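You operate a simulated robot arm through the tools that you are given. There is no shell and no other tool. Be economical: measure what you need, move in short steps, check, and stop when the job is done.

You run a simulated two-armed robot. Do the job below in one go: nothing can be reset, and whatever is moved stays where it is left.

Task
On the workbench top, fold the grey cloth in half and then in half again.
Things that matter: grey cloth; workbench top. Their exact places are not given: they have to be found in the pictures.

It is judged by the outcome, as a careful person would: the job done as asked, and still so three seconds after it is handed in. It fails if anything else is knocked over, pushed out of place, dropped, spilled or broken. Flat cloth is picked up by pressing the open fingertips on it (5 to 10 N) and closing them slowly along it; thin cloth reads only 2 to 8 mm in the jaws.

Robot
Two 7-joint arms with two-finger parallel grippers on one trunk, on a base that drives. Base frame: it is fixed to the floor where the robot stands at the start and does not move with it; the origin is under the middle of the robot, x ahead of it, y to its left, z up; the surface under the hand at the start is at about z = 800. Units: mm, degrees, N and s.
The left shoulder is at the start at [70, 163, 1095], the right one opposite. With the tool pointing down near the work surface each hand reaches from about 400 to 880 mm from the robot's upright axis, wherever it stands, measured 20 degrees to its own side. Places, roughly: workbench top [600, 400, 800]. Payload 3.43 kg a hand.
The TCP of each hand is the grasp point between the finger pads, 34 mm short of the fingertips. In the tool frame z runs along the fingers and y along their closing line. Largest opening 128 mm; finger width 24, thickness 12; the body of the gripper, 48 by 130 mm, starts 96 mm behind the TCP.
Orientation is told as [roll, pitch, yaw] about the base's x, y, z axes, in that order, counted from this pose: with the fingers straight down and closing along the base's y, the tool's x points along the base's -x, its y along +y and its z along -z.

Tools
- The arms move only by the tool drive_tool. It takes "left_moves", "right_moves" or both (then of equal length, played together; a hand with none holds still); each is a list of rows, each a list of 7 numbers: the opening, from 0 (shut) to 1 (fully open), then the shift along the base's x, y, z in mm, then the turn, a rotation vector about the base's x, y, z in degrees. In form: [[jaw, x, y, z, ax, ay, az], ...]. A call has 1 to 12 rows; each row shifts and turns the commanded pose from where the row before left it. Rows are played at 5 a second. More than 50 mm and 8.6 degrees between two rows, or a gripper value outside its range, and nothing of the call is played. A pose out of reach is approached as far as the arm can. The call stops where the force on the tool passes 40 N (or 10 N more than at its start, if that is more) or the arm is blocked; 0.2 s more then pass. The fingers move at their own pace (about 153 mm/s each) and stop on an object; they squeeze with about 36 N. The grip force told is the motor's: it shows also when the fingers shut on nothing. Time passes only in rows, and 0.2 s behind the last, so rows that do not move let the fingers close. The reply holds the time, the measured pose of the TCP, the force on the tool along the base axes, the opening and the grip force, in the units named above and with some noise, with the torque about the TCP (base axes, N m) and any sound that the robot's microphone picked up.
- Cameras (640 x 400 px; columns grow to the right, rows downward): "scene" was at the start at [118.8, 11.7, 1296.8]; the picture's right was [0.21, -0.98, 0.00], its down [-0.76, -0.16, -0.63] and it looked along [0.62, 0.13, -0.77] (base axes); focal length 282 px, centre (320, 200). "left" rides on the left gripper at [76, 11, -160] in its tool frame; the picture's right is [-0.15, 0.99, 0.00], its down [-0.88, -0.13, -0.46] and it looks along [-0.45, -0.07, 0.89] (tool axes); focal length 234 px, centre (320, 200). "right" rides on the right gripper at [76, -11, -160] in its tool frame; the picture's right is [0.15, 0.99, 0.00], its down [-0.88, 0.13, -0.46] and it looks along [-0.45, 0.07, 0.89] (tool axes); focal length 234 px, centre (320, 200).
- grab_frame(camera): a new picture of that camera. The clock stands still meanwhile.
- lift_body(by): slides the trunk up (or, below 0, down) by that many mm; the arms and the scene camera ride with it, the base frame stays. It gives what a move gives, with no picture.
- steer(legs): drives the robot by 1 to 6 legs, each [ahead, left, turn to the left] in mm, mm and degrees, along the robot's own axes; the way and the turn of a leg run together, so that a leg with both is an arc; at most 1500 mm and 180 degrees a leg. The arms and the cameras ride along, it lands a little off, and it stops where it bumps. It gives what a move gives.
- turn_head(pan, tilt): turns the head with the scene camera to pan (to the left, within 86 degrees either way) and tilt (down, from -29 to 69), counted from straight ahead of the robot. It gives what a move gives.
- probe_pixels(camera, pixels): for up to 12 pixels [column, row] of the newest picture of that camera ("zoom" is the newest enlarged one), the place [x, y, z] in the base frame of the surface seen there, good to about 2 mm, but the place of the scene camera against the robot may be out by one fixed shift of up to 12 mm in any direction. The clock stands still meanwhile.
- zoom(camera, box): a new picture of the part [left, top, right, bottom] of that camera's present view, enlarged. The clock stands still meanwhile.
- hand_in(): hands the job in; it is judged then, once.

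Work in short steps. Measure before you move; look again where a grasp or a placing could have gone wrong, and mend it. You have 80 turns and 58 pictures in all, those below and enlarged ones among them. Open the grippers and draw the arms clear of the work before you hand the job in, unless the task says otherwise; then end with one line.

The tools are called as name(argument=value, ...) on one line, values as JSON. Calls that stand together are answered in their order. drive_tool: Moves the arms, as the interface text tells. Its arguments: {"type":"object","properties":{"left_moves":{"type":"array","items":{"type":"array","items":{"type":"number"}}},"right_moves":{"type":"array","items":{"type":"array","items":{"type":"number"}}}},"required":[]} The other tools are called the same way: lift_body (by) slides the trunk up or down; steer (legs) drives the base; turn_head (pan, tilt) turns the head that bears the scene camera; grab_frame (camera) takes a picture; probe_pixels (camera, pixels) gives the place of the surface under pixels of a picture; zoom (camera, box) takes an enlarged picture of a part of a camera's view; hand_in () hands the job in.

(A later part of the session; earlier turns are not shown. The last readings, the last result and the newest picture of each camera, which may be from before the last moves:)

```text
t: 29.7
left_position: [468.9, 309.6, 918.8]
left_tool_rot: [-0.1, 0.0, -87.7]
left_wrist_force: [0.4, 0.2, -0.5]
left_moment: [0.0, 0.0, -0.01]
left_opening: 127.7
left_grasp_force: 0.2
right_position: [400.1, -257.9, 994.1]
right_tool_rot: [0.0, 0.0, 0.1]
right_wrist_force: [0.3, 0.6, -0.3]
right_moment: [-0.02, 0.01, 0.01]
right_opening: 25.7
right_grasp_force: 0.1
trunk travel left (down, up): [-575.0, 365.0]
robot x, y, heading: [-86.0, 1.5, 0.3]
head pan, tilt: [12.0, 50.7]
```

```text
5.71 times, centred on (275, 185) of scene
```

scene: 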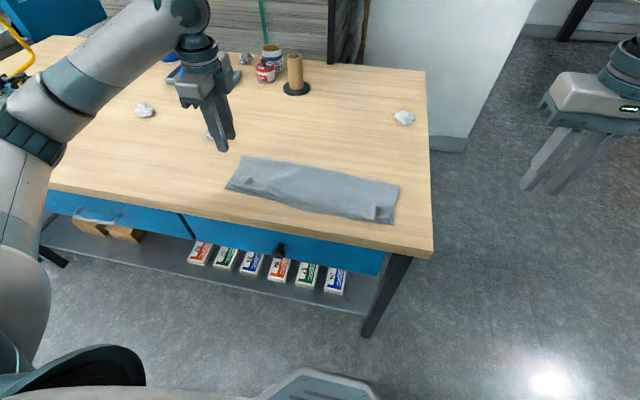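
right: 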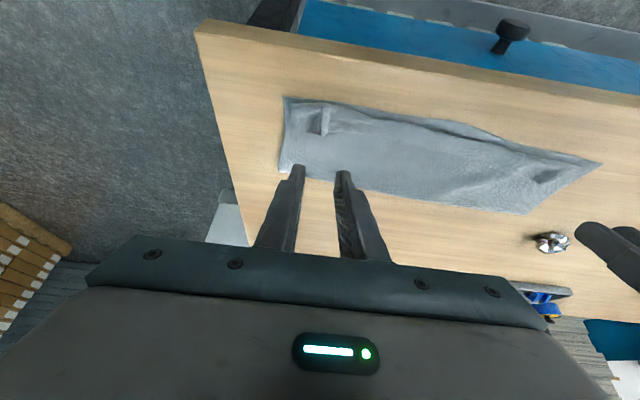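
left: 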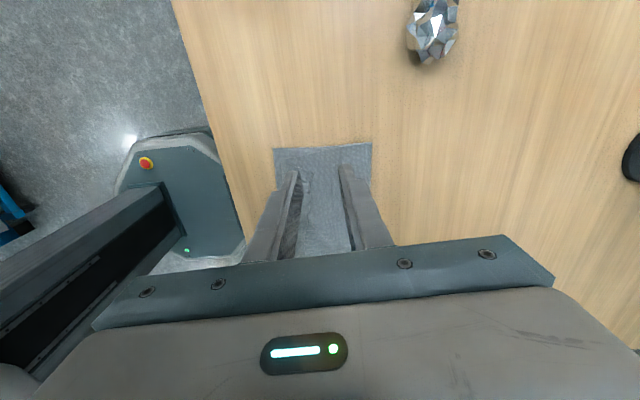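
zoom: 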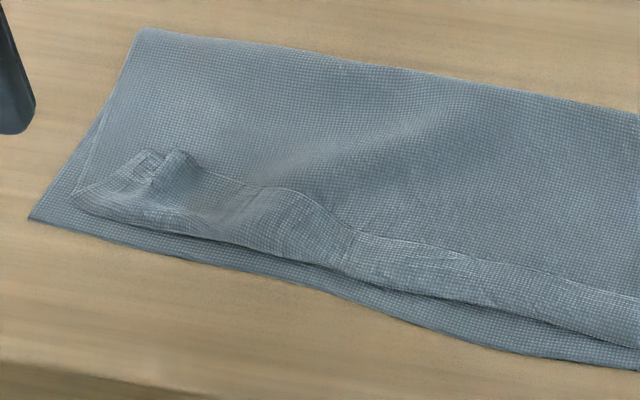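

A 20–30 mm strip of the top layer's edge is doubled back along the whole length. I'll re-pinch that edge with fingers pre-tilted 45° the other way so the total wrist turn can flip it open. First I back off 100 mm for room and undo the left yaw.

drive_tool(left_moves=[[0.6, 0, 0, 40, 0, 0, 0], [0.3, 0, 0, 40, 0, 0, 0]])

steer(legs=[[-100, 0, 0]])

drive_tool(left_moves=[[0.3, 30, 0, 0, 0, 0, 8], [0.3, 40, 0, 0, 0, 0, 8], [0.3, 40, 0, 0, 0, 0, 8], [0.3, 40, 0, 0, 0, 0, 8], [0.3, 40, 0, 0, 0, 0, 8], [0.3, 0, 0, 0, 0, 0, 8], [0.3, 0, 0, 0, 0, 0, 8], [0.3, 0, 0, 0, 0, 0, 8], [0.3, 0, 0, 0, 0, 0, 8], [0.3, 0, 0, 0, 0, 0, 8], [0.3, 0, 0, 0, 0, 0, 8], [0.3, 0, 0, 0, 0, 0, 0]], right_moves=[[0.3, 40, 40, 0, 0, 0, 0], [0.3, 40, 40, 0, 0, 0, 0], [0.3, 40, 40, 0, 0, 0, 0], [0.3, 40, 40, 0, 0, 0, 0], [0.3, 40, 40, 0, 0, 0, 0], [0.3, 40, 20, 0, 0, 0, 0], [0.3, 0, 0, 0, 0, 0, 0], [0.3, 0, 0, 0, 0, 0, 0], [0.3, 0, 0, 0, 0, 0, 0], [0.3, 0, 0, 0, 0, 0, 0], [0.3, 0, 0, 0, 0, 0, 0], [0.3, 0, 0, 0, 0, 0, 0]])

drive_tool(left_moves=[[0.3, 0, 0, 0, 0, 7.5, 0], [0.3, 0, 0, 0, 0, 7.5, 0], [0.3, 0, 0, 0, 0, 7.5, 0], [0.3, 0, 0, 0, 0, 7.5, 0], [0.3, 0, 0, 0, 0, 7.5, 0], [0.3, 0, 0, 0, 0, 7.5, 0], [0.3, 0, 0, 0, 0, 0, 0]], right_moves=[[0.3, 0, 0, 0, 0, 7.5, 0], [0.3, 0, 0, 0, 0, 7.5, 0], [0.3, 0, 0, 0, 0, 7.5, 0], [0.3, 0, 0, 0, 0, 7.5, 0], [0.3, 0, 0, 0, 0, 7.5, 0], [0.3, 0, 0, 0, 0, 7.5, 0], [0.3, 0, 0, 0, 0, 0, 0]])

grab_frame(camera="left")

grab_frame(camera="right")

```text
t: 30.3
left_position: [466.6, 308.4, 1001.0]
left_tool_rot: [-0.1, 0.0, -87.8]
left_wrist_force: [-1.2, -0.7, -0.7]
left_moment: [-0.01, -0.01, 0.02]
left_opening: 38.2
left_grasp_force: 0.0
right_position: [401.2, -259.9, 994.4]
right_tool_rot: [0.1, -0.1, 0.0]
right_wrist_force: [-0.1, -0.6, 0.1]
right_moment: [0.02, -0.04, -0.02]
right_opening: 25.6
right_grasp_force: 0.1
trunk travel left (down, up): [-575.0, 365.0]
robot x, y, heading: [-89.0, -2.8, 0.3]
head pan, tilt: [12.0, 50.7]
```

```text
t: 31.4
left_position: [366.2, 308.3, 1000.1]
left_tool_rot: [-0.1, 0.0, -87.8]
left_wrist_force: [-0.2, -0.1, -0.1]
left_moment: [-0.01, -0.05, 0.0]
left_opening: 38.2
left_grasp_force: 0.1
right_position: [299.2, -259.4, 994.2]
right_tool_rot: [0.1, -0.1, 0.1]
right_wrist_force: [-0.5, 0.7, -0.4]
right_moment: [0.0, -0.02, -0.04]
right_opening: 25.6
right_grasp_force: 0.0
trunk travel left (down, up): [-575.0, 365.0]
robot x, y, heading: [-189.8, -1.7, 0.2]
head pan, tilt: [12.0, 50.7]
```

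```text
refused: row 1 steps farther than a row can; nothing moved
```

```text
t: 33.0
left_position: [367.2, 309.1, 1000.1]
left_tool_rot: [-45.0, 1.5, -88.5]
left_wrist_force: [0.1, 0.5, 0.4]
left_moment: [0.0, 0.0, 0.01]
left_opening: 38.4
left_grasp_force: 0.0
right_position: [300.8, -259.4, 994.3]
right_tool_rot: [0.1, 45.0, 0.1]
right_wrist_force: [-0.2, 0.2, 0.2]
right_moment: [0.0, -0.02, 0.05]
right_opening: 38.3
right_grasp_force: 0.1
trunk travel left (down, up): [-575.0, 365.0]
robot x, y, heading: [-186.3, 2.0, -0.0]
head pan, tilt: [12.0, 50.7]
```

```text
25 pictures are left
```

left: 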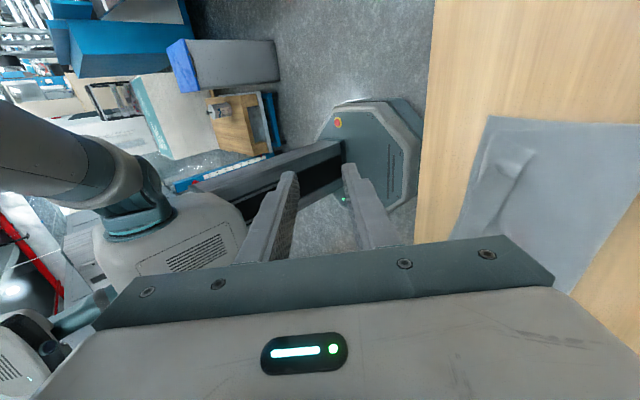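

```text
24 pictures are left
```

right: 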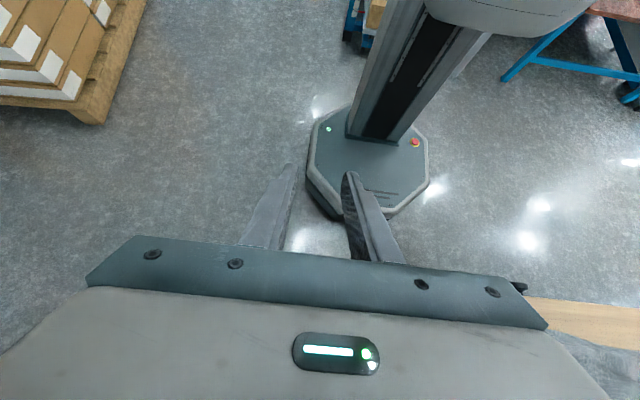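

One row was too long so the left tilted while yawed; I undo that, finish the yaw, and bring both hands above the flap.

drive_tool(left_moves=[[0.3, 10, 0, 0, 0, -7.5, 0], [0.3, 10, 0, 0, 0, -7.5, 0], [0.3, 10, 0, 0, 0, -7.5, 0], [0.3, 10, 0, 0, 0, -7.5, 0], [0.3, 10, 0, 0, 0, -7.5, 0], [0.3, 10, 0, 0, 0, -7.5, 0], [0.3, 15, 0, 0, 0, 0, 8], [0.3, 15, 0, 0, 0, 0, 8], [0.3, 15, 0, 0, 0, 0, 8], [0.3, 15, 0, 0, 0, 0, 8], [0.3, 13, 0, 0, 0, 0, 8], [0.3, 0, 0, 0, 0, 0, 8]], right_moves=[[0.3, 20, 30, 0, 0, 0, 0], [0.3, 20, 30, 0, 0, 0, 0], [0.3, 20, 30, 0, 0, 0, 0], [0.3, 20, 30, 0, 0, 0, 0], [0.3, 20, 30, 0, 0, 0, 0], [0.3, 20, 30, 0, 0, 0, 0], [0.3, 20, 30, 0, 0, 0, 0], [0.3, 20, 24, 0, 0, 0, 0], [0.3, 20, 0, 0, 0, 0, 0], [0.3, 0, 0, -40, 0, 0, 0], [0.3, 0, 0, -40, 0, 0, 0], [0.3, 0, 0, -14, 0, 0, 0]])

drive_tool(left_moves=[[0.3, 0, 0, 0, 0, 0, 8], [0.3, 0, 0, 0, 0, 0, 8], [0.3, 0, 0, 0, 0, 0, 8], [0.3, 0, 0, 0, 0, 0, 8], [0.3, 0, 0, 0, 0, 0, 8], [0.3, 0, -12, 0, 0, 7.5, 0], [0.3, 0, -12, 0, 0, 7.5, 0], [0.3, 0, 0, -30, 0, 7.5, 0], [0.3, 0, 0, -30, 0, 7.5, 0], [0.3, 0, 0, -30, 0, 7.5, 0], [0.3, 0, 0, -10, 0, 7.5, 0], [0.3, 0, 0, 0, 0, 0, 0]])

grab_frame(camera="left")

grab_frame(camera="right")

```text
t: 35.6
left_position: [501.8, 309.5, 1000.1]
left_tool_rot: [0.0, 0.0, -39.7]
left_wrist_force: [-0.1, 0.5, 0.1]
left_moment: [-0.02, 0.01, -0.02]
left_opening: 38.5
left_grasp_force: 0.1
right_position: [430.0, -36.8, 884.4]
right_tool_rot: [0.1, 44.9, 0.2]
right_wrist_force: [0.1, -0.6, 0.5]
right_moment: [-0.01, 0.0, -0.01]
right_opening: 38.7
right_grasp_force: 0.1
right hand out of reach, approached as far as the arm can: row 7, 8, 9
trunk travel left (down, up): [-575.0, 365.0]
robot x, y, heading: [-186.9, -3.1, -0.2]
head pan, tilt: [12.0, 50.7]
```

```text
t: 38.2
left_position: [460.8, 281.0, 893.6]
left_tool_rot: [0.3, 44.9, 0.3]
left_wrist_force: [0.8, -1.2, 0.2]
left_moment: [0.02, -0.03, -0.03]
left_opening: 38.4
left_grasp_force: 0.1
left hand out of reach, approached as far as the arm can: row 10, 11
right_position: [429.1, -37.9, 885.1]
right_tool_rot: [0.2, 44.9, 0.2]
right_wrist_force: [0.4, -0.5, 0.6]
right_moment: [0.06, -0.04, -0.01]
right_opening: 38.4
right_grasp_force: 0.0
trunk travel left (down, up): [-575.0, 365.0]
robot x, y, heading: [-187.5, -1.6, 0.3]
head pan, tilt: [12.0, 50.7]
```

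```text
23 pictures are left
```

left: 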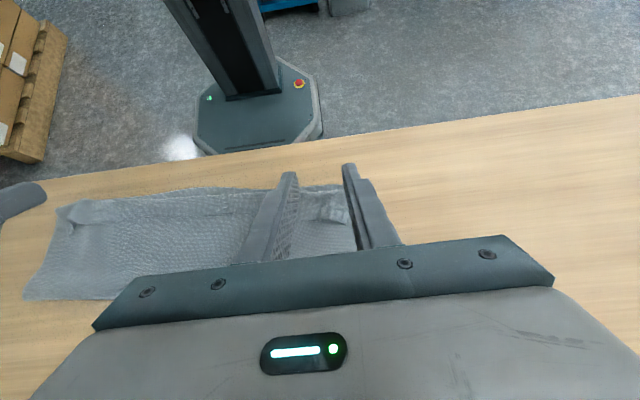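

```text
22 pictures are left
```

right: 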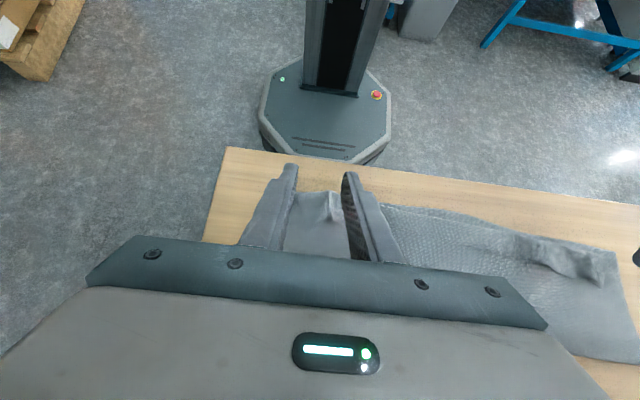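

The tilted pose limits forward reach to x≈460; I drive forward 57 mm so both ends of the motion fit.

steer(legs=[[57, 0, 0]])

drive_tool(left_moves=[[0.3, 0, 0, 0, 0, 0, 0]], right_moves=[[0.3, 0, 0, 0, 0, 0, 0]])

grab_frame(camera="left")

grab_frame(camera="right")

```text
t: 39.2
left_position: [518.8, 279.9, 892.9]
left_tool_rot: [0.2, 44.8, 0.3]
left_wrist_force: [0.3, 0.2, 0.0]
left_moment: [0.01, 0.04, -0.05]
left_opening: 38.4
left_grasp_force: 0.1
right_position: [487.5, -35.4, 885.6]
right_tool_rot: [0.0, 45.0, 0.0]
right_wrist_force: [0.1, -0.3, -0.1]
right_moment: [0.02, 0.05, 0.01]
right_opening: 38.3
right_grasp_force: 0.1
trunk travel left (down, up): [-575.0, 365.0]
robot x, y, heading: [-131.7, -1.9, 0.3]
head pan, tilt: [12.0, 50.7]
```

```text
t: 39.6
left_position: [517.7, 281.7, 895.3]
left_tool_rot: [0.2, 44.6, 0.5]
left_wrist_force: [-0.3, 0.7, 0.4]
left_moment: [-0.02, -0.02, -0.02]
left_opening: 38.3
left_grasp_force: 0.1
right_position: [485.9, -37.0, 886.4]
right_tool_rot: [0.2, 44.9, 0.1]
right_wrist_force: [0.1, 1.3, -0.1]
right_moment: [0.01, -0.03, -0.03]
right_opening: 38.4
right_grasp_force: 0.0
trunk travel left (down, up): [-575.0, 365.0]
robot x, y, heading: [-130.6, 0.6, 0.1]
head pan, tilt: [12.0, 50.7]
```

```text
21 pictures are left
```

left: 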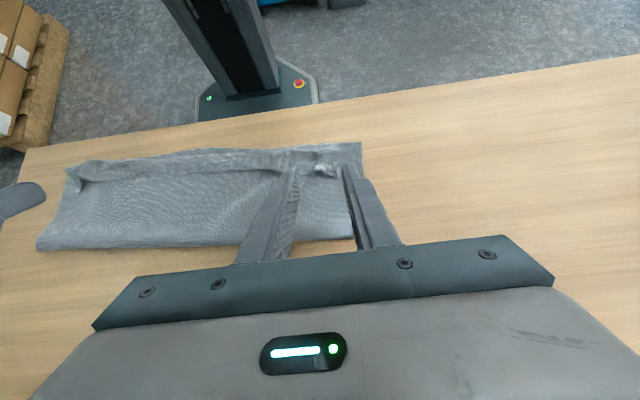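

```text
20 pictures are left
```

right: 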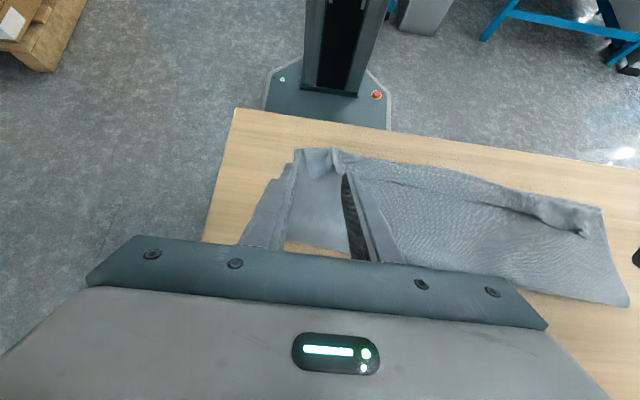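

Now I probe the flap's free edge under both hands and the edges around it.

probe_pixels(camera="left", pixels=[[325, 172], [338, 163], [320, 150], [260, 168], [355, 155], [316, 175], [335, 177], [200, 175]])

probe_pixels(camera="right", pixels=[[320, 178], [332, 165], [310, 160], [338, 172], [312, 178], [400, 180], [297, 155], [345, 155]])

zoom(camera="right", box=[270, 130, 390, 210])

zoom(camera="left", box=[255, 130, 375, 210])

```text
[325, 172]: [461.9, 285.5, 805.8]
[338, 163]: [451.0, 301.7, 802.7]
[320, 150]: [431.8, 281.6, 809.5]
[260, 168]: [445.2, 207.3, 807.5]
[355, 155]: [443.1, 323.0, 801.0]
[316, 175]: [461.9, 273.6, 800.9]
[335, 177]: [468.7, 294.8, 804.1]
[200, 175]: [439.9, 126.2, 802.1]
```

```text
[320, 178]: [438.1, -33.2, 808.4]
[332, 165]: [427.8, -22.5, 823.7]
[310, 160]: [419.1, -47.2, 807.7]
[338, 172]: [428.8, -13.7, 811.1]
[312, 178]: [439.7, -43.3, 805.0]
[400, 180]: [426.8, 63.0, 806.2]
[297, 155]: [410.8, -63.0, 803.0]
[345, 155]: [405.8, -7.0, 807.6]
```

```text
5.00 times, centred on (330, 170) of right
```

zoom: 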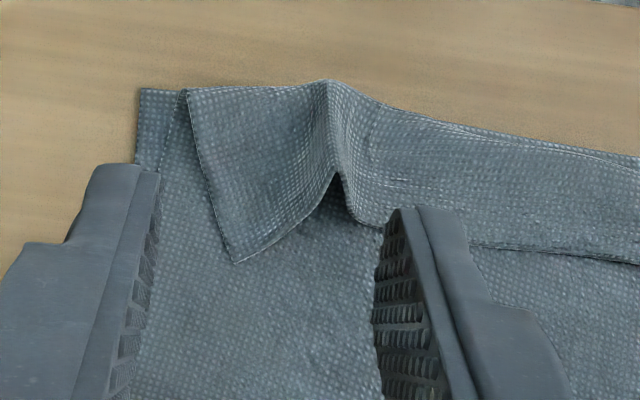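

```text
5.00 times, centred on (315, 170) of left
```

zoom: 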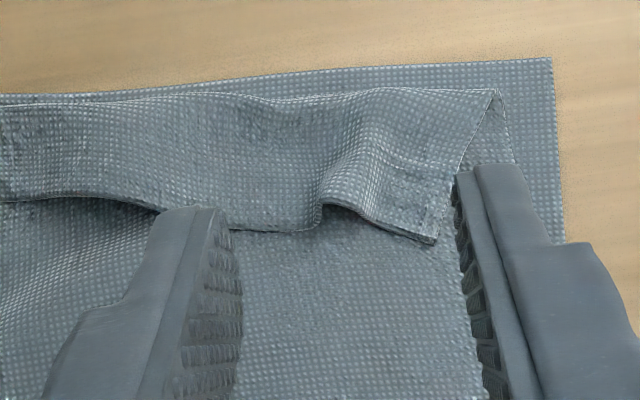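

The flap still has standing ridges near (430,−20) on the right and (460,282) on the left — good to pinch directly. I bring each jaw astride its ridge, ending ~7 mm above contact.

drive_tool(left_moves=[[0.3, -22, 1, 0, 0, 0, 0], [0.3, -22, 1, 0, 0, 0, 0], [0.3, 0, 0, -30, 0, 0, 0], [0.3, 0, 0, -22, 0, 0, 0], [0.3, 0, 0, 0, 0, 0, 0]], right_moves=[[0.3, -20, 9, 0, 0, 0, 0], [0.3, -20, 8, 0, 0, 0, 0], [0.3, 0, 0, -25, 0, 0, 0], [0.3, 0, 0, -18, 0, 0, 0], [0.3, 0, 0, 0, 0, 0, 0]])

drive_tool(left_moves=[[0.3, 0, 0, -3, 0, 0, 0], [0.3, 0, 0, -2, 0, 0, 0], [0.3, 0, 0, 0, 0, 0, 0]], right_moves=[[0.3, 0, 0, -3, 0, 0, 0], [0.3, 0, 0, -2, 0, 0, 0], [0.3, 0, 0, 0, 0, 0, 0]])

grab_frame(camera="left")

grab_frame(camera="right")

```text
t: 40.8
left_position: [474.1, 283.5, 842.6]
left_tool_rot: [0.2, 44.8, 0.3]
left_wrist_force: [0.3, 0.4, -0.3]
left_moment: [-0.01, 0.03, -0.01]
left_opening: 38.2
left_grasp_force: 0.0
right_position: [448.0, -19.1, 840.7]
right_tool_rot: [0.1, 45.0, 0.1]
right_wrist_force: [0.5, 0.8, -0.3]
right_moment: [-0.01, 0.0, -0.02]
right_opening: 38.3
right_grasp_force: 0.1
trunk travel left (down, up): [-575.0, 365.0]
robot x, y, heading: [-128.7, 2.2, 0.1]
head pan, tilt: [12.0, 50.7]
```

```text
t: 41.6
left_position: [474.1, 282.3, 835.3]
left_tool_rot: [0.2, 44.8, 0.3]
left_wrist_force: [-0.9, 0.1, -0.4]
left_moment: [0.0, 0.0, -0.03]
left_opening: 38.6
left_grasp_force: 0.2
right_position: [445.5, -18.9, 836.5]
right_tool_rot: [0.2, 45.0, 0.1]
right_wrist_force: [-0.3, 0.1, 0.7]
right_moment: [0.03, 0.03, -0.03]
right_opening: 38.6
right_grasp_force: 0.0
trunk travel left (down, up): [-575.0, 365.0]
robot x, y, heading: [-133.1, -0.4, 0.1]
head pan, tilt: [12.0, 50.7]
```

```text
17 pictures are left
```

left: 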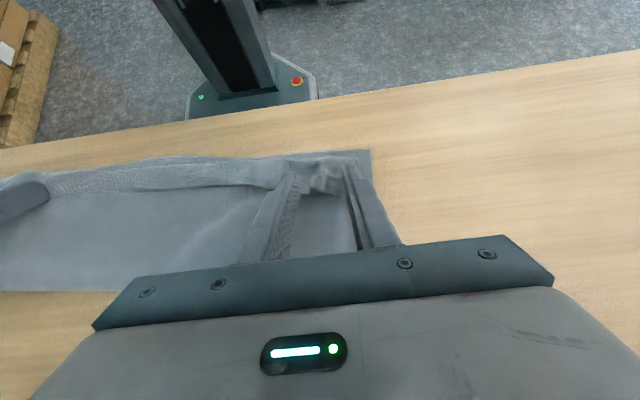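

```text
16 pictures are left
```

right: 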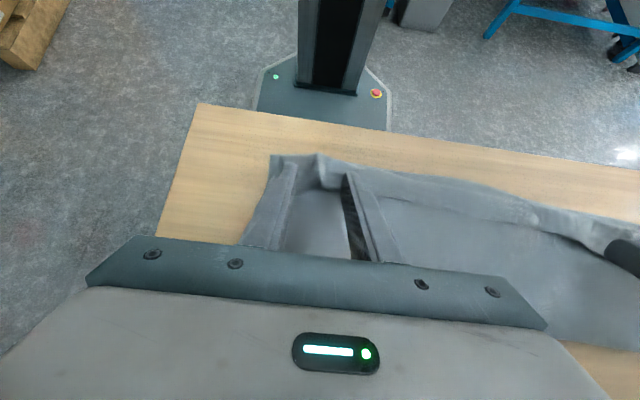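

Ridges are between the jaws. I nudge 4–6 mm toward the robot, lower 1.5 mm and close slowly, then check.

drive_tool(left_moves=[[0.3, -4, 0, 0, 0, 0, 0], [0.3, 0, 0, -1.5, 0, 0, 0], [0.26, 0, 0, 0, 0, 0, 0], [0.22, 0, 0, 0, 0, 0, 0], [0.18, 0, 0, 0, 0, 0, 0], [0.14, 0, 0, 0, 0, 0, 0], [0.1, 0, 0, 0, 0, 0, 0], [0.06, 0, 0, 0, 0, 0, 0], [0.03, 0, 0, 0, 0, 0, 0], [0, 0, 0, 0, 0, 0, 0], [0, 0, 0, 0, 0, 0, 0]], right_moves=[[0.3, -6, 0, 0, 0, 0, 0], [0.3, 0, 0, -1.5, 0, 0, 0], [0.26, 0, 0, 0, 0, 0, 0], [0.22, 0, 0, 0, 0, 0, 0], [0.18, 0, 0, 0, 0, 0, 0], [0.14, 0, 0, 0, 0, 0, 0], [0.1, 0, 0, 0, 0, 0, 0], [0.06, 0, 0, 0, 0, 0, 0], [0.03, 0, 0, 0, 0, 0, 0], [0, 0, 0, 0, 0, 0, 0], [0, 0, 0, 0, 0, 0, 0]])

```text
t: 44.0
left_position: [471.2, 283.0, 835.8]
left_tool_rot: [0.1, 44.8, 0.2]
left_wrist_force: [-0.2, -4.1, 1.3]
left_moment: [-0.14, 0.03, 0.07]
left_opening: 2.2
left_grasp_force: 36.3
right_position: [441.2, -19.9, 836.4]
right_tool_rot: [0.2, 45.1, 0.1]
right_wrist_force: [0.4, 3.5, 1.3]
right_moment: [0.18, 0.0, -0.1]
right_opening: 2.5
right_grasp_force: 36.1
trunk travel left (down, up): [-575.0, 365.0]
robot x, y, heading: [-137.6, -1.0, 0.1]
head pan, tilt: [12.0, 50.7]
```

Both hold the flap. I lift and swing both wrists through 90° (to −45°) while pulling toward the robot to unroll the strip.

drive_tool(left_moves=[[0, -4, 0, 15, 0, -7.5, 0], [0, -5, 0, 12, 0, -7.5, 0], [0, -6, 0, 8, 0, -7.5, 0], [0, -6, 0, 3, 0, -7.5, 0], [0, -6, 0, 0, 0, -7.5, 0], [0, -7, 1, 0, 0, -7.5, 0], [0, -7, 1, 0, 0, -7.5, 0], [0, -7, 1, -3, 0, -7.5, 0], [0, -7, 1, -5, 0, -7.5, 0], [0, -6, 0, -8, 0, -7.5, 0], [0, -5, 0, -8, 0, -7.5, 0], [0, -5, 0, -8, 0, -7.5, 0]], right_moves=[[0, -3, 0, 15, 0, -7.5, 0], [0, -5, 0, 12, 0, -7.5, 0], [0, -5, 0, 8, 0, -7.5, 0], [0, -5, 0, 3, 0, -7.5, 0], [0, -6, 0, 0, 0, -7.5, 0], [0, -6, 0, 0, 0, -7.5, 0], [0, -6, 0, 0, 0, -7.5, 0], [0, -6, 0, -3, 0, -7.5, 0], [0, -6, 0, -5, 0, -7.5, 0], [0, -5, 0, -8, 0, -7.5, 0], [0, -5, 0, -8, 0, -7.5, 0], [0, -5, 0, -8, 0, -7.5, 0]])

grab_frame(camera="right")

```text
t: 46.6
left_position: [401.2, 288.8, 839.7]
left_tool_rot: [-0.4, -45.3, 0.3]
left_wrist_force: [-0.1, -5.6, 0.9]
left_moment: [-0.12, 0.04, -0.24]
left_opening: 2.1
left_grasp_force: 35.8
right_position: [377.7, -19.4, 842.1]
right_tool_rot: [0.2, -45.2, 0.1]
right_wrist_force: [0.8, 6.4, -0.1]
right_moment: [0.1, 0.0, 0.17]
right_opening: 2.8
right_grasp_force: 36.3
trunk travel left (down, up): [-575.0, 365.0]
robot x, y, heading: [-132.2, 1.8, 0.4]
head pan, tilt: [12.0, 50.7]
```

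```text
15 pictures are left
```

right: 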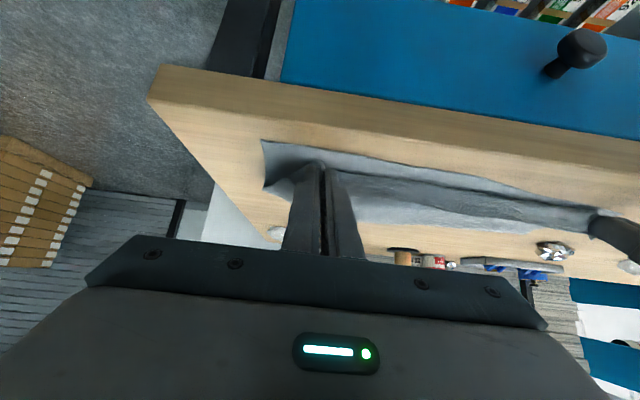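

The edge is taut between the hands. I zoom to see how the strip stands.

zoom(camera="right", box=[250, 120, 630, 270])

```text
1.68 times, centred on (440, 195) of right
```

zoom: 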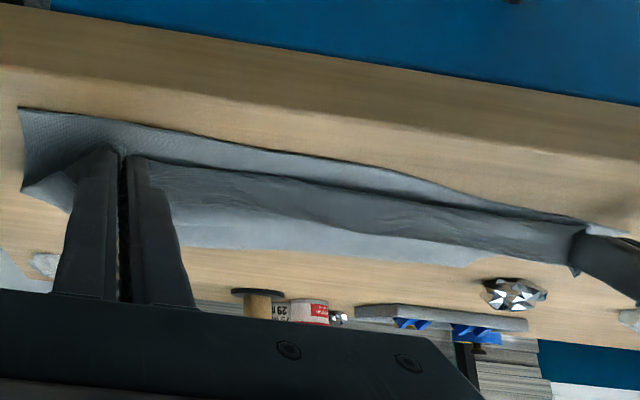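

The strip now stands nearly upright between the fingers. I pull a further 18 mm toward the robot, lower, release, and withdraw backward along the fingers so it falls outward.

drive_tool(left_moves=[[0, -9, -2, 0, 0, 0, 0], [0, -9, -2, -2, 0, 0, 0], [0, 0, 0, -2, 0, 0, 0], [0, 0, 0, 0, 0, 0, 0], [0.05, 0, 0, 0, 0, 0, 0], [0.12, -4, 0, 0, 0, 0, 0], [0.2, -8, 0, 8, 0, 0, 0], [0.2, -15, 0, 20, 0, 0, 0], [0.2, -15, 0, 40, 0, 6, 0], [0.2, 0, 0, 45, 0, 8, 0], [0.2, 0, 0, 0, 0, 8, 0]], right_moves=[[0, -9, 2, 0, 0, 0, 0], [0, -9, 2, -3, 0, 0, 0], [0, 0, 0, -3, 0, 0, 0], [0, 0, 0, 0, 0, 0, 0], [0.05, 0, 0, 0, 0, 0, 0], [0.12, -4, 0, 0, 0, 0, 0], [0.2, -8, 0, 8, 0, 0, 0], [0.2, -15, 0, 20, 0, 0, 0], [0.2, -15, 0, 40, 0, 6, 0], [0.2, 0, 0, 45, 0, 8, 0], [0.2, 0, 0, 0, 0, 8, 0]])

grab_frame(camera="right")

```text
t: 49.0
left_position: [394.5, 294.2, 938.5]
left_tool_rot: [-0.1, -23.0, 0.2]
left_wrist_force: [0.4, -1.0, -0.9]
left_moment: [-0.04, -0.01, 0.0]
left_opening: 25.5
left_grasp_force: 0.1
left hand out of reach, approached as far as the arm can: row 1, 2, 6, 7, 8, 9
right_position: [318.5, -15.8, 947.3]
right_tool_rot: [0.1, -22.8, 0.1]
right_wrist_force: [0.5, -0.2, 0.0]
right_moment: [-0.03, 0.04, -0.01]
right_opening: 25.2
right_grasp_force: 0.1
trunk travel left (down, up): [-575.0, 365.0]
robot x, y, heading: [-127.8, 0.1, -0.1]
head pan, tilt: [12.0, 50.7]
```

```text
13 pictures are left
```

right: 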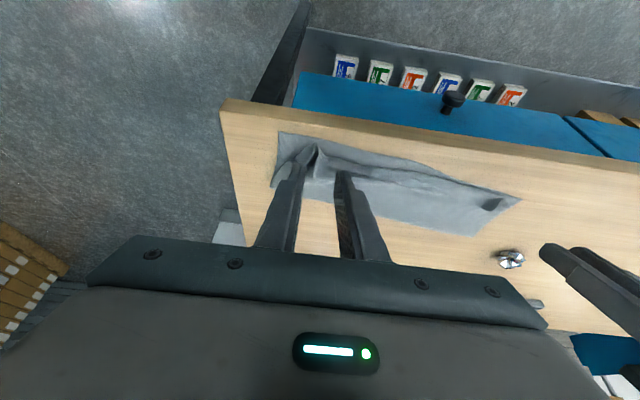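

I zoom on the cloth to judge the result.

zoom(camera="right", box=[260, 115, 530, 245])

```text
2.37 times, centred on (395, 180) of right
```

zoom: 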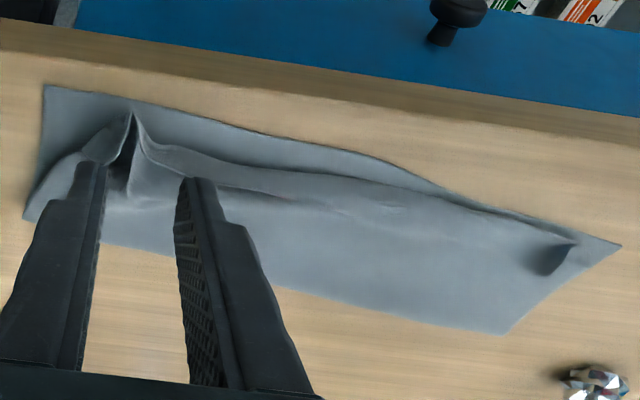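

It's hard to tell what remains; I park the right hand, return the left to level with yaw −90° for the next fold, and look from the scene camera.

drive_tool(left_moves=[[0.3, 10, 5, 0, 0, 8, 0], [0.3, 10, 5, 0, 0, 8, 0], [0.3, 10, 5, 0, 0, 7, 0], [0.3, 10, 5, 0, 0, 0, -8], [0.3, 10, 0, 0, 0, 0, -8], [0.3, 10, 0, 0, 0, 0, -8], [0.3, 10, 0, 0, 0, 0, -8], [0.3, 10, 0, 0, 0, 0, -8], [0.3, 10, 0, 0, 0, 0, -8], [0.3, 0, 0, 0, 0, 0, -8], [0.3, 0, 0, 0, 0, 0, -8], [0.3, 0, 0, 0, 0, 0, -8]], right_moves=[[0.2, 0, 0, 20, 0, 8, 0], [0.2, 0, -10, 20, 0, 8, 0], [0.2, 0, -40, 20, 0, 7, 0], [0.2, 0, -45, 0, 0, 0, 0], [0.2, 0, -45, 0, 0, 0, 0], [0.2, 0, -45, 0, 0, 0, 0], [0.2, 0, -45, 0, 0, 0, 0], [0.2, 0, -20, 0, 0, 0, 0], [0.2, 0, 0, 0, 0, 0, 0], [0.2, 0, 0, 0, 0, 0, 0], [0.2, 0, 0, 0, 0, 0, 0], [0.2, 0, 0, 0, 0, 0, 0]])

drive_tool(left_moves=[[0.3, 0, 0, 0, 0, 0, -8], [0.3, 0, 0, 0, 0, 0, -8], [0.3, 0, 0, 0, 0, 0, 0]])

zoom(camera="scene", box=[225, 120, 425, 250])

```text
t: 51.6
left_position: [482.8, 312.1, 936.5]
left_tool_rot: [0.0, -0.2, -72.0]
left_wrist_force: [-0.9, 0.9, -0.8]
left_moment: [-0.03, -0.02, -0.03]
left_opening: 38.2
left_grasp_force: 0.1
right_position: [318.9, -264.6, 1007.5]
right_tool_rot: [0.0, -0.1, 0.1]
right_wrist_force: [-0.5, 0.0, 0.1]
right_moment: [0.02, -0.01, -0.01]
right_opening: 25.5
right_grasp_force: 0.0
trunk travel left (down, up): [-575.0, 365.0]
robot x, y, heading: [-128.7, 0.4, -0.2]
head pan, tilt: [12.0, 50.7]
```

```text
t: 52.4
left_position: [482.3, 314.3, 937.2]
left_tool_rot: [-0.1, -0.2, -87.9]
left_wrist_force: [0.5, 0.3, -0.4]
left_moment: [-0.03, 0.02, 0.03]
left_opening: 38.6
left_grasp_force: 0.0
right_position: [318.3, -265.1, 1009.1]
right_tool_rot: [0.1, 0.0, 0.1]
right_wrist_force: [-0.2, -0.6, 0.2]
right_moment: [0.0, 0.01, -0.01]
right_opening: 25.3
right_grasp_force: 0.0
trunk travel left (down, up): [-575.0, 365.0]
robot x, y, heading: [-131.1, -0.5, -0.1]
head pan, tilt: [12.0, 50.7]
```

```text
3.08 times, centred on (325, 185) of scene
```

zoom: 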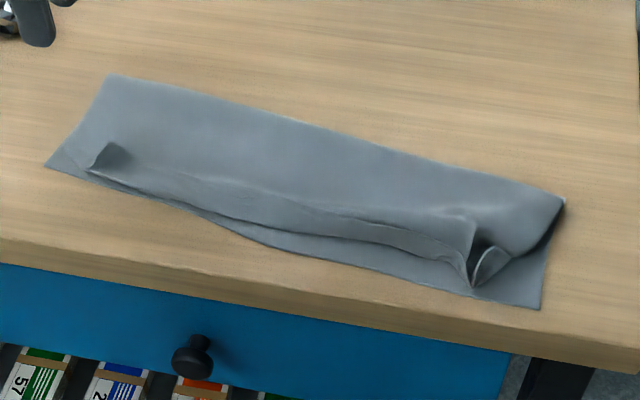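

The doubled strip only partly relaxed; since it will end up inside the second fold and both layers are otherwise aligned, I go on. I lean the left hand outward 30° and bring it over the left short edge.

drive_tool(left_moves=[[0.4, 9, 5, 0, -7.5, 0, 0], [0.4, 9, 5, 0, -7.5, 0, 0], [0.4, 0, 0, 0, -7.5, 0, 0], [0.4, 0, 0, -20, -7.5, 0, 0], [0.4, 0, 0, -35, 0, 0, 0], [0.4, 0, 0, -30, 0, 0, 0], [0.4, 0, 0, 0, 0, 0, 0]])

grab_frame(camera="left")

```text
t: 54.0
left_position: [501.2, 322.7, 852.8]
left_tool_rot: [-1.3, -30.3, -87.5]
left_wrist_force: [-0.9, -0.1, -0.2]
left_moment: [0.0, 0.02, -0.01]
left_opening: 51.3
left_grasp_force: 0.1
right_position: [317.7, -266.6, 1006.8]
right_tool_rot: [0.1, 0.0, 0.1]
right_wrist_force: [0.7, -0.3, -0.6]
right_moment: [0.01, -0.04, 0.0]
right_opening: 26.0
right_grasp_force: 0.1
trunk travel left (down, up): [-575.0, 365.0]
robot x, y, heading: [-130.4, -2.1, 0.1]
head pan, tilt: [12.0, 50.7]
```

```text
10 pictures are left
```

left: 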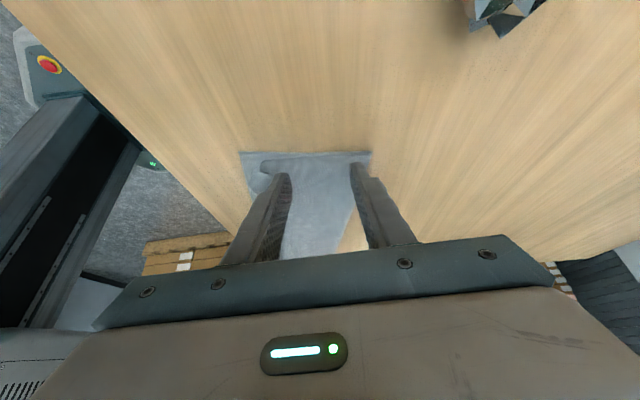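

I probe the edge location between and around the fingers.

probe_pixels(camera="left", pixels=[[243, 156], [320, 154], [368, 154], [320, 170], [265, 165], [362, 185]])

```text
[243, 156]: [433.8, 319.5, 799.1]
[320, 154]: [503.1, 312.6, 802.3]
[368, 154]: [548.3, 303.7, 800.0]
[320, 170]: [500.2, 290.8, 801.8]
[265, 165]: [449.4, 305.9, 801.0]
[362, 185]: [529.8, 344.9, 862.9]
```

The edge is at y≈315 near x=495. I shift (−6, −10) and press down in small steps.

drive_tool(left_moves=[[0.4, -6, -10, 0, 0, 0, 0], [0.4, 0, 0, -9, 0, 0, 0], [0.4, 0, 0, -4, 0, 0, 0], [0.4, 0, 0, -2, 0, 0, 0], [0.4, 0, 0, 0, 0, 0, 0]])

```text
t: 55.2
left_position: [494.9, 313.1, 837.3]
left_tool_rot: [-1.2, -30.2, -87.6]
left_wrist_force: [0.3, 1.8, 6.4]
left_moment: [0.04, -0.19, 0.01]
left_opening: 51.2
left_grasp_force: 0.1
right_position: [318.0, -264.1, 1006.7]
right_tool_rot: [0.1, 0.0, 0.1]
right_wrist_force: [-0.5, 2.0, 0.9]
right_moment: [-0.03, 0.0, 0.01]
right_opening: 25.6
right_grasp_force: 0.0
trunk travel left (down, up): [-575.0, 365.0]
robot x, y, heading: [-131.9, 1.7, 0.2]
head pan, tilt: [12.0, 50.7]
```

Contact at 6.4 N. I add 1 mm of press and close slowly.

drive_tool(left_moves=[[0.4, 0, 0, -1, 0, 0, 0], [0.36, 0, 0, 0, 0, 0, 0], [0.32, 0, 0, 0, 0, 0, 0], [0.28, 0, 0, 0, 0, 0, 0], [0.24, 0, 0, 0, 0, 0, 0], [0.2, 0, 0, 0, 0, 0, 0], [0.16, 0, 0, 0, 0, 0, 0], [0.12, 0, 0, 0, 0, 0, 0], [0.08, 0, 0, 0, 0, 0, 0], [0.04, 0, 0, 0, 0, 0, 0], [0, 0, 0, 0, 0, 0, 0], [0, 0, 0, 0, 0, 0, 0]])

zoom(camera="left", box=[220, 120, 420, 245])

```text
t: 57.8
left_position: [494.9, 312.2, 836.9]
left_tool_rot: [-1.2, -30.2, -87.5]
left_wrist_force: [1.1, 0.6, 15.8]
left_moment: [-0.12, -0.12, 0.02]
left_opening: 3.8
left_grasp_force: 36.2
right_position: [316.4, -264.8, 1007.8]
right_tool_rot: [0.1, 0.0, 0.1]
right_wrist_force: [0.2, -0.6, -0.5]
right_moment: [-0.01, -0.02, 0.0]
right_opening: 25.4
right_grasp_force: 0.1
trunk travel left (down, up): [-575.0, 365.0]
robot x, y, heading: [-133.7, -0.4, 0.1]
head pan, tilt: [12.0, 50.7]
```

```text
3.20 times, centred on (320, 182) of left
```

zoom: 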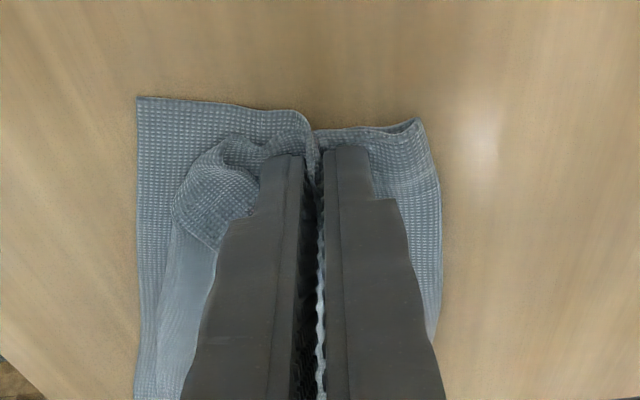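

Opening 3.8 mm: both layers are pinched. I carry it up the first half of the arc toward the right and check the grip.

drive_tool(left_moves=[[0, 0, -8, 25, 0, 0, 0], [0, -2, -33, 25, 7.5, 0, 0], [0, -2, -33, 25, 7.5, 0, 0], [0, -2, -34, 20, 7.5, 0, 0], [0, -2, -34, 15, 7.5, 0, 0], [0, -2, -34, 5, 7.5, 0, 0], [0, -2, -34, 0, 7.5, 0, 0]])

grab_frame(camera="scene")

```text
t: 59.4
left_position: [483.5, 99.9, 952.9]
left_tool_rot: [0.6, 15.0, -87.7]
left_wrist_force: [0.0, -0.5, 0.5]
left_moment: [0.04, 0.01, 0.04]
left_opening: 3.8
left_grasp_force: 36.0
right_position: [318.3, -267.0, 1006.0]
right_tool_rot: [0.2, 0.0, 0.1]
right_wrist_force: [0.1, -0.1, -0.3]
right_moment: [0.03, -0.01, -0.03]
right_opening: 25.9
right_grasp_force: 0.2
trunk travel left (down, up): [-575.0, 365.0]
robot x, y, heading: [-131.6, 1.4, 0.0]
head pan, tilt: [12.0, 50.7]
```

```text
8 pictures are left
```

scene: 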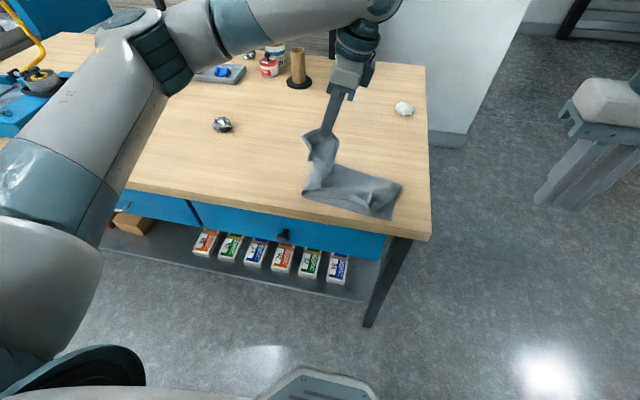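

Both layers are lifted and folding over. I continue down to the right edge, moving the right hand further aside.

drive_tool(left_moves=[[0, -2, -30, -8, 7.5, 0, 0], [0, -2, -30, -14, 7.5, 0, 0], [0, -2, -30, -18, 7.5, 0, 0], [0, -2, -30, -22, 7.5, 0, 0], [0, -2, -30, -22, 0, 0, 0], [0, -2, -28, -18, 0, 0, 0], [0, 0, 0, 0, 0, 0, 0]], right_moves=[[0.2, 0, -30, 0, 0, 0, 0], [0.2, 0, -30, 0, 0, 0, 0], [0.2, 0, -30, 0, 0, 0, 0], [0.2, 0, 0, 0, 0, 0, 0], [0.2, 0, 0, 0, 0, 0, 0], [0.2, 0, 0, 0, 0, 0, 0], [0.2, 0, 0, 0, 0, 0, 0]])

zoom(camera="scene", box=[280, 110, 460, 240])

```text
t: 61.0
left_position: [471.0, -77.9, 852.0]
left_tool_rot: [2.1, 44.6, -86.8]
left_wrist_force: [0.5, 0.5, 0.4]
left_moment: [-0.03, 0.02, 0.03]
left_opening: 3.5
left_grasp_force: 36.2
right_position: [318.7, -354.5, 1009.2]
right_tool_rot: [0.1, 0.0, 0.1]
right_wrist_force: [-0.4, 0.1, 0.0]
right_moment: [0.02, -0.01, 0.01]
right_opening: 25.5
right_grasp_force: 0.0
trunk travel left (down, up): [-575.0, 365.0]
robot x, y, heading: [-133.0, 3.3, 0.2]
head pan, tilt: [12.0, 50.7]
```

```text
3.08 times, centred on (370, 175) of scene
```

zoom: 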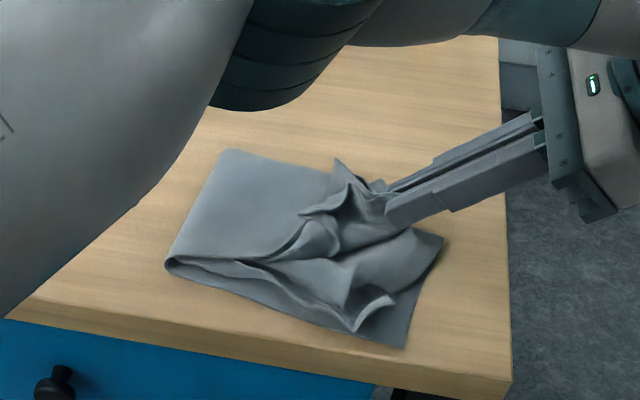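

The second fold is nearly there; the pinched edge is ~20 mm short of the right edge. I pull 20 mm further, lower, open and withdraw along the fingers.

drive_tool(left_moves=[[0, 0, -10, -2, 0, 0, 0], [0, 0, -10, -4, 0, 0, 0], [0, 0, 0, -3, 0, 0, 0], [0, 0, 0, 0, 0, 0, 0], [0.08, 0, 0, 0, 0, 0, 0], [0.16, 0, 0, 0, 0, 0, 0], [0.25, 0, 0, 0, 0, 0, 0], [0.3, 0, -8, 6, 0, 0, 0], [0.3, 0, -20, 20, 0, 0, 0], [0.3, 0, -10, 40, -7.5, 0, 0], [0.3, 0, 0, 45, -7.5, 0, 0], [0.3, 0, 0, 20, -7.5, 0, 0]])

zoom(camera="scene", box=[280, 110, 460, 240])

```text
t: 63.6
left_position: [457.4, -97.5, 972.1]
left_tool_rot: [0.8, 22.2, -87.7]
left_wrist_force: [0.3, 0.7, 0.0]
left_moment: [-0.03, 0.0, -0.05]
left_opening: 38.4
left_grasp_force: 0.0
left hand out of reach, approached as far as the arm can: row 2, 8, 9
right_position: [318.9, -353.2, 1009.4]
right_tool_rot: [0.0, 0.0, 0.0]
right_wrist_force: [0.3, -0.3, 0.8]
right_moment: [0.04, 0.0, -0.02]
right_opening: 25.6
right_grasp_force: 0.1
trunk travel left (down, up): [-575.0, 365.0]
robot x, y, heading: [-134.0, 2.5, 0.2]
head pan, tilt: [12.0, 50.7]
```

```text
3.08 times, centred on (370, 175) of scene
```

zoom: 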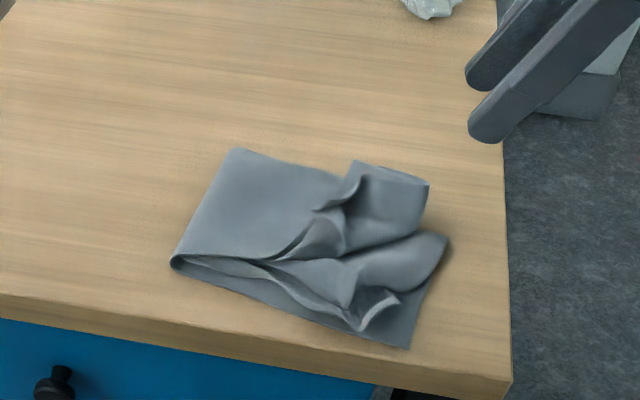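

The quarter shape is there, with a leftover ridge. I probe it to plan a spreading press that smooths it flat.

probe_pixels(camera="zoom", pixels=[[237, 152], [173, 262], [408, 346], [446, 240], [352, 162], [428, 185], [420, 228], [345, 215], [360, 185], [375, 255], [385, 300], [300, 240]])

```text
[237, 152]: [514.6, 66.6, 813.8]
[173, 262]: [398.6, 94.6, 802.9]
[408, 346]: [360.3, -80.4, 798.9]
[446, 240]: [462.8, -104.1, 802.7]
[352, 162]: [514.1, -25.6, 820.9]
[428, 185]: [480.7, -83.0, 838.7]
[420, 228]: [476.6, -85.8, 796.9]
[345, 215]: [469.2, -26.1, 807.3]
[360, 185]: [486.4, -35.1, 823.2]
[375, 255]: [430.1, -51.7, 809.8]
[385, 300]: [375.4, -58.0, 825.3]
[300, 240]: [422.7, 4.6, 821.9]
```

The cloth spans about x 367–521, y −94–105, with a dome near (487,−65) about 35 mm high. I level the left hand and pat the two lobes down gently.

drive_tool(left_moves=[[0.5, 5, 15, 0, -7.5, 0, 0], [0.5, 5, 15, 0, -7.5, 0, 0], [0.5, 0, 7, 0, -7.5, 0, 0], [0.5, 0, 0, -40, 0, 0, 0], [0.5, 0, 0, -40, 0, 0, 0], [0.5, 0, 0, -30, 0, 0, 0], [0.5, 0, 0, -10, 0, 0, 0], [0.5, 0, 0, -6, 0, 0, 0], [0.5, 0, 0, 0, 0, 0, 0]])

```text
t: 65.6
left_position: [466.7, -62.0, 846.8]
left_tool_rot: [0.0, -0.1, -87.8]
left_wrist_force: [-0.3, -0.1, 0.7]
left_moment: [-0.01, 0.04, -0.02]
left_opening: 64.2
left_grasp_force: 0.1
right_position: [317.8, -355.1, 1008.9]
right_tool_rot: [0.2, 0.1, 0.0]
right_wrist_force: [-0.9, -0.3, -0.5]
right_moment: [0.0, -0.02, 0.01]
right_opening: 25.7
right_grasp_force: 0.0
trunk travel left (down, up): [-575.0, 365.0]
robot x, y, heading: [-129.2, -1.7, 0.3]
head pan, tilt: [12.0, 50.7]
```

No load yet; I press a few mm further, spread slightly, and lift to look.

drive_tool(left_moves=[[0.5, 0, 0, -4, 0, 0, 0], [0.5, 0, 0, -3, 0, 0, 0], [0.5, 0, 0, -2, 0, 0, 0], [0.55, 0, 0, 0, 0, 0, 0], [0.6, 0, 0, 0, 0, 0, 0], [0.65, 0, 0, 0, 0, 0, 0], [0.65, 0, 0, 0, 0, 0, 0]])

drive_tool(left_moves=[[0.65, 0, 0, 20, 0, 0, 0], [0.65, 0, 0, 40, 0, 0, 0], [0.65, 0, 20, 45, 0, 0, 0], [0.65, 0, 45, 20, 0, 0, 0], [0.65, 0, 45, 0, 0, 0, 0], [0.65, 0, 45, 0, 0, 0, 0], [0.65, 0, 45, 0, 0, 0, 0], [0.65, 0, 45, 0, 0, 0, 0], [0.65, 0, 45, 0, 0, 0, 0]])

zoom(camera="scene", box=[280, 110, 460, 240])

```text
t: 67.2
left_position: [465.7, -62.9, 838.2]
left_tool_rot: [0.1, -0.3, -87.8]
left_wrist_force: [-3.3, -0.5, 17.1]
left_moment: [0.19, -0.53, -0.02]
left_opening: 80.9
left_grasp_force: 0.1
right_position: [316.7, -354.9, 1011.7]
right_tool_rot: [0.1, -0.1, 0.2]
right_wrist_force: [-0.1, -0.4, -0.4]
right_moment: [-0.02, -0.02, 0.0]
right_opening: 25.6
right_grasp_force: 0.1
trunk travel left (down, up): [-575.0, 365.0]
robot x, y, heading: [-131.8, -2.0, -0.0]
head pan, tilt: [12.0, 50.7]
```

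```text
t: 69.2
left_position: [467.4, 231.1, 960.8]
left_tool_rot: [0.0, -0.3, -87.7]
left_wrist_force: [-0.4, -0.5, -0.5]
left_moment: [-0.01, 0.01, 0.01]
left_opening: 83.2
left_grasp_force: 0.0
right_position: [319.0, -352.5, 1009.9]
right_tool_rot: [0.0, 0.0, 0.0]
right_wrist_force: [-0.5, 0.3, 0.4]
right_moment: [-0.03, -0.01, -0.01]
right_opening: 25.8
right_grasp_force: 0.0
trunk travel left (down, up): [-575.0, 365.0]
robot x, y, heading: [-131.0, 0.1, -0.3]
head pan, tilt: [12.0, 50.7]
```

```text
3.08 times, centred on (370, 175) of scene
```

zoom: 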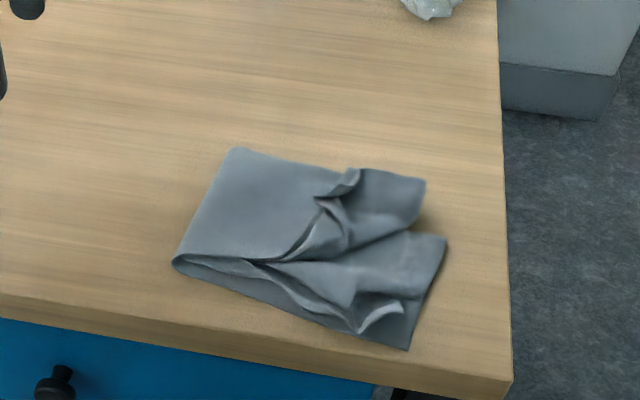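

Flatter now. A slanted pleat remains, since the near lobe needs to go further right; I stroke it with closed fingertips from about (430,−25) toward the right edge under light pressure.

drive_tool(left_moves=[[0, -6, -43, 0, 0, 0, 0], [0, -6, -43, 0, 0, 0, 0], [0, -6, -43, 0, 0, 0, 0], [0, -6, -43, 0, 0, 0, 0], [0, -6, -43, 0, 0, 0, 0], [0, -6, -41, 0, 0, 0, 0], [0, 0, 0, -45, 0, 0, 0], [0, 0, 0, -40, 0, 0, 0], [0, 0, 0, -20, 0, 0, 0], [0, 0, 0, -8, 0, 0, 0], [0, 0, 0, -4, 0, 0, 0], [0, 0, 0, 0, 0, 0, 0]])

```text
t: 71.8
left_position: [430.0, -27.3, 844.1]
left_tool_rot: [0.0, -0.2, -87.8]
left_wrist_force: [-1.1, -0.2, 0.4]
left_moment: [0.0, 0.0, 0.01]
left_opening: 0.2
left_grasp_force: 33.6
right_position: [319.1, -355.4, 1008.5]
right_tool_rot: [0.1, 0.1, 0.2]
right_wrist_force: [-0.1, 0.1, 0.1]
right_moment: [-0.03, 0.05, -0.03]
right_opening: 25.5
right_grasp_force: 0.0
trunk travel left (down, up): [-575.0, 365.0]
robot x, y, heading: [-127.5, 1.3, -0.1]
head pan, tilt: [12.0, 50.7]
```

drive_tool(left_moves=[[0, 0, 0, -4, 0, 0, 0], [0, 0, 0, -1.5, 0, 0, 0], [0, 0, 0, 0, 0, 0, 0]])

```text
t: 72.6
left_position: [430.1, -27.5, 839.5]
left_tool_rot: [0.0, -0.1, -87.8]
left_wrist_force: [0.0, -0.1, 1.5]
left_moment: [0.03, -0.03, 0.01]
left_opening: 0.0
left_grasp_force: 33.2
right_position: [318.7, -354.8, 1009.8]
right_tool_rot: [0.1, -0.1, 0.2]
right_wrist_force: [-1.1, 0.3, 0.3]
right_moment: [0.01, -0.02, 0.0]
right_opening: 25.4
right_grasp_force: 0.0
trunk travel left (down, up): [-575.0, 365.0]
robot x, y, heading: [-134.7, -3.7, -0.1]
head pan, tilt: [12.0, 50.7]
```

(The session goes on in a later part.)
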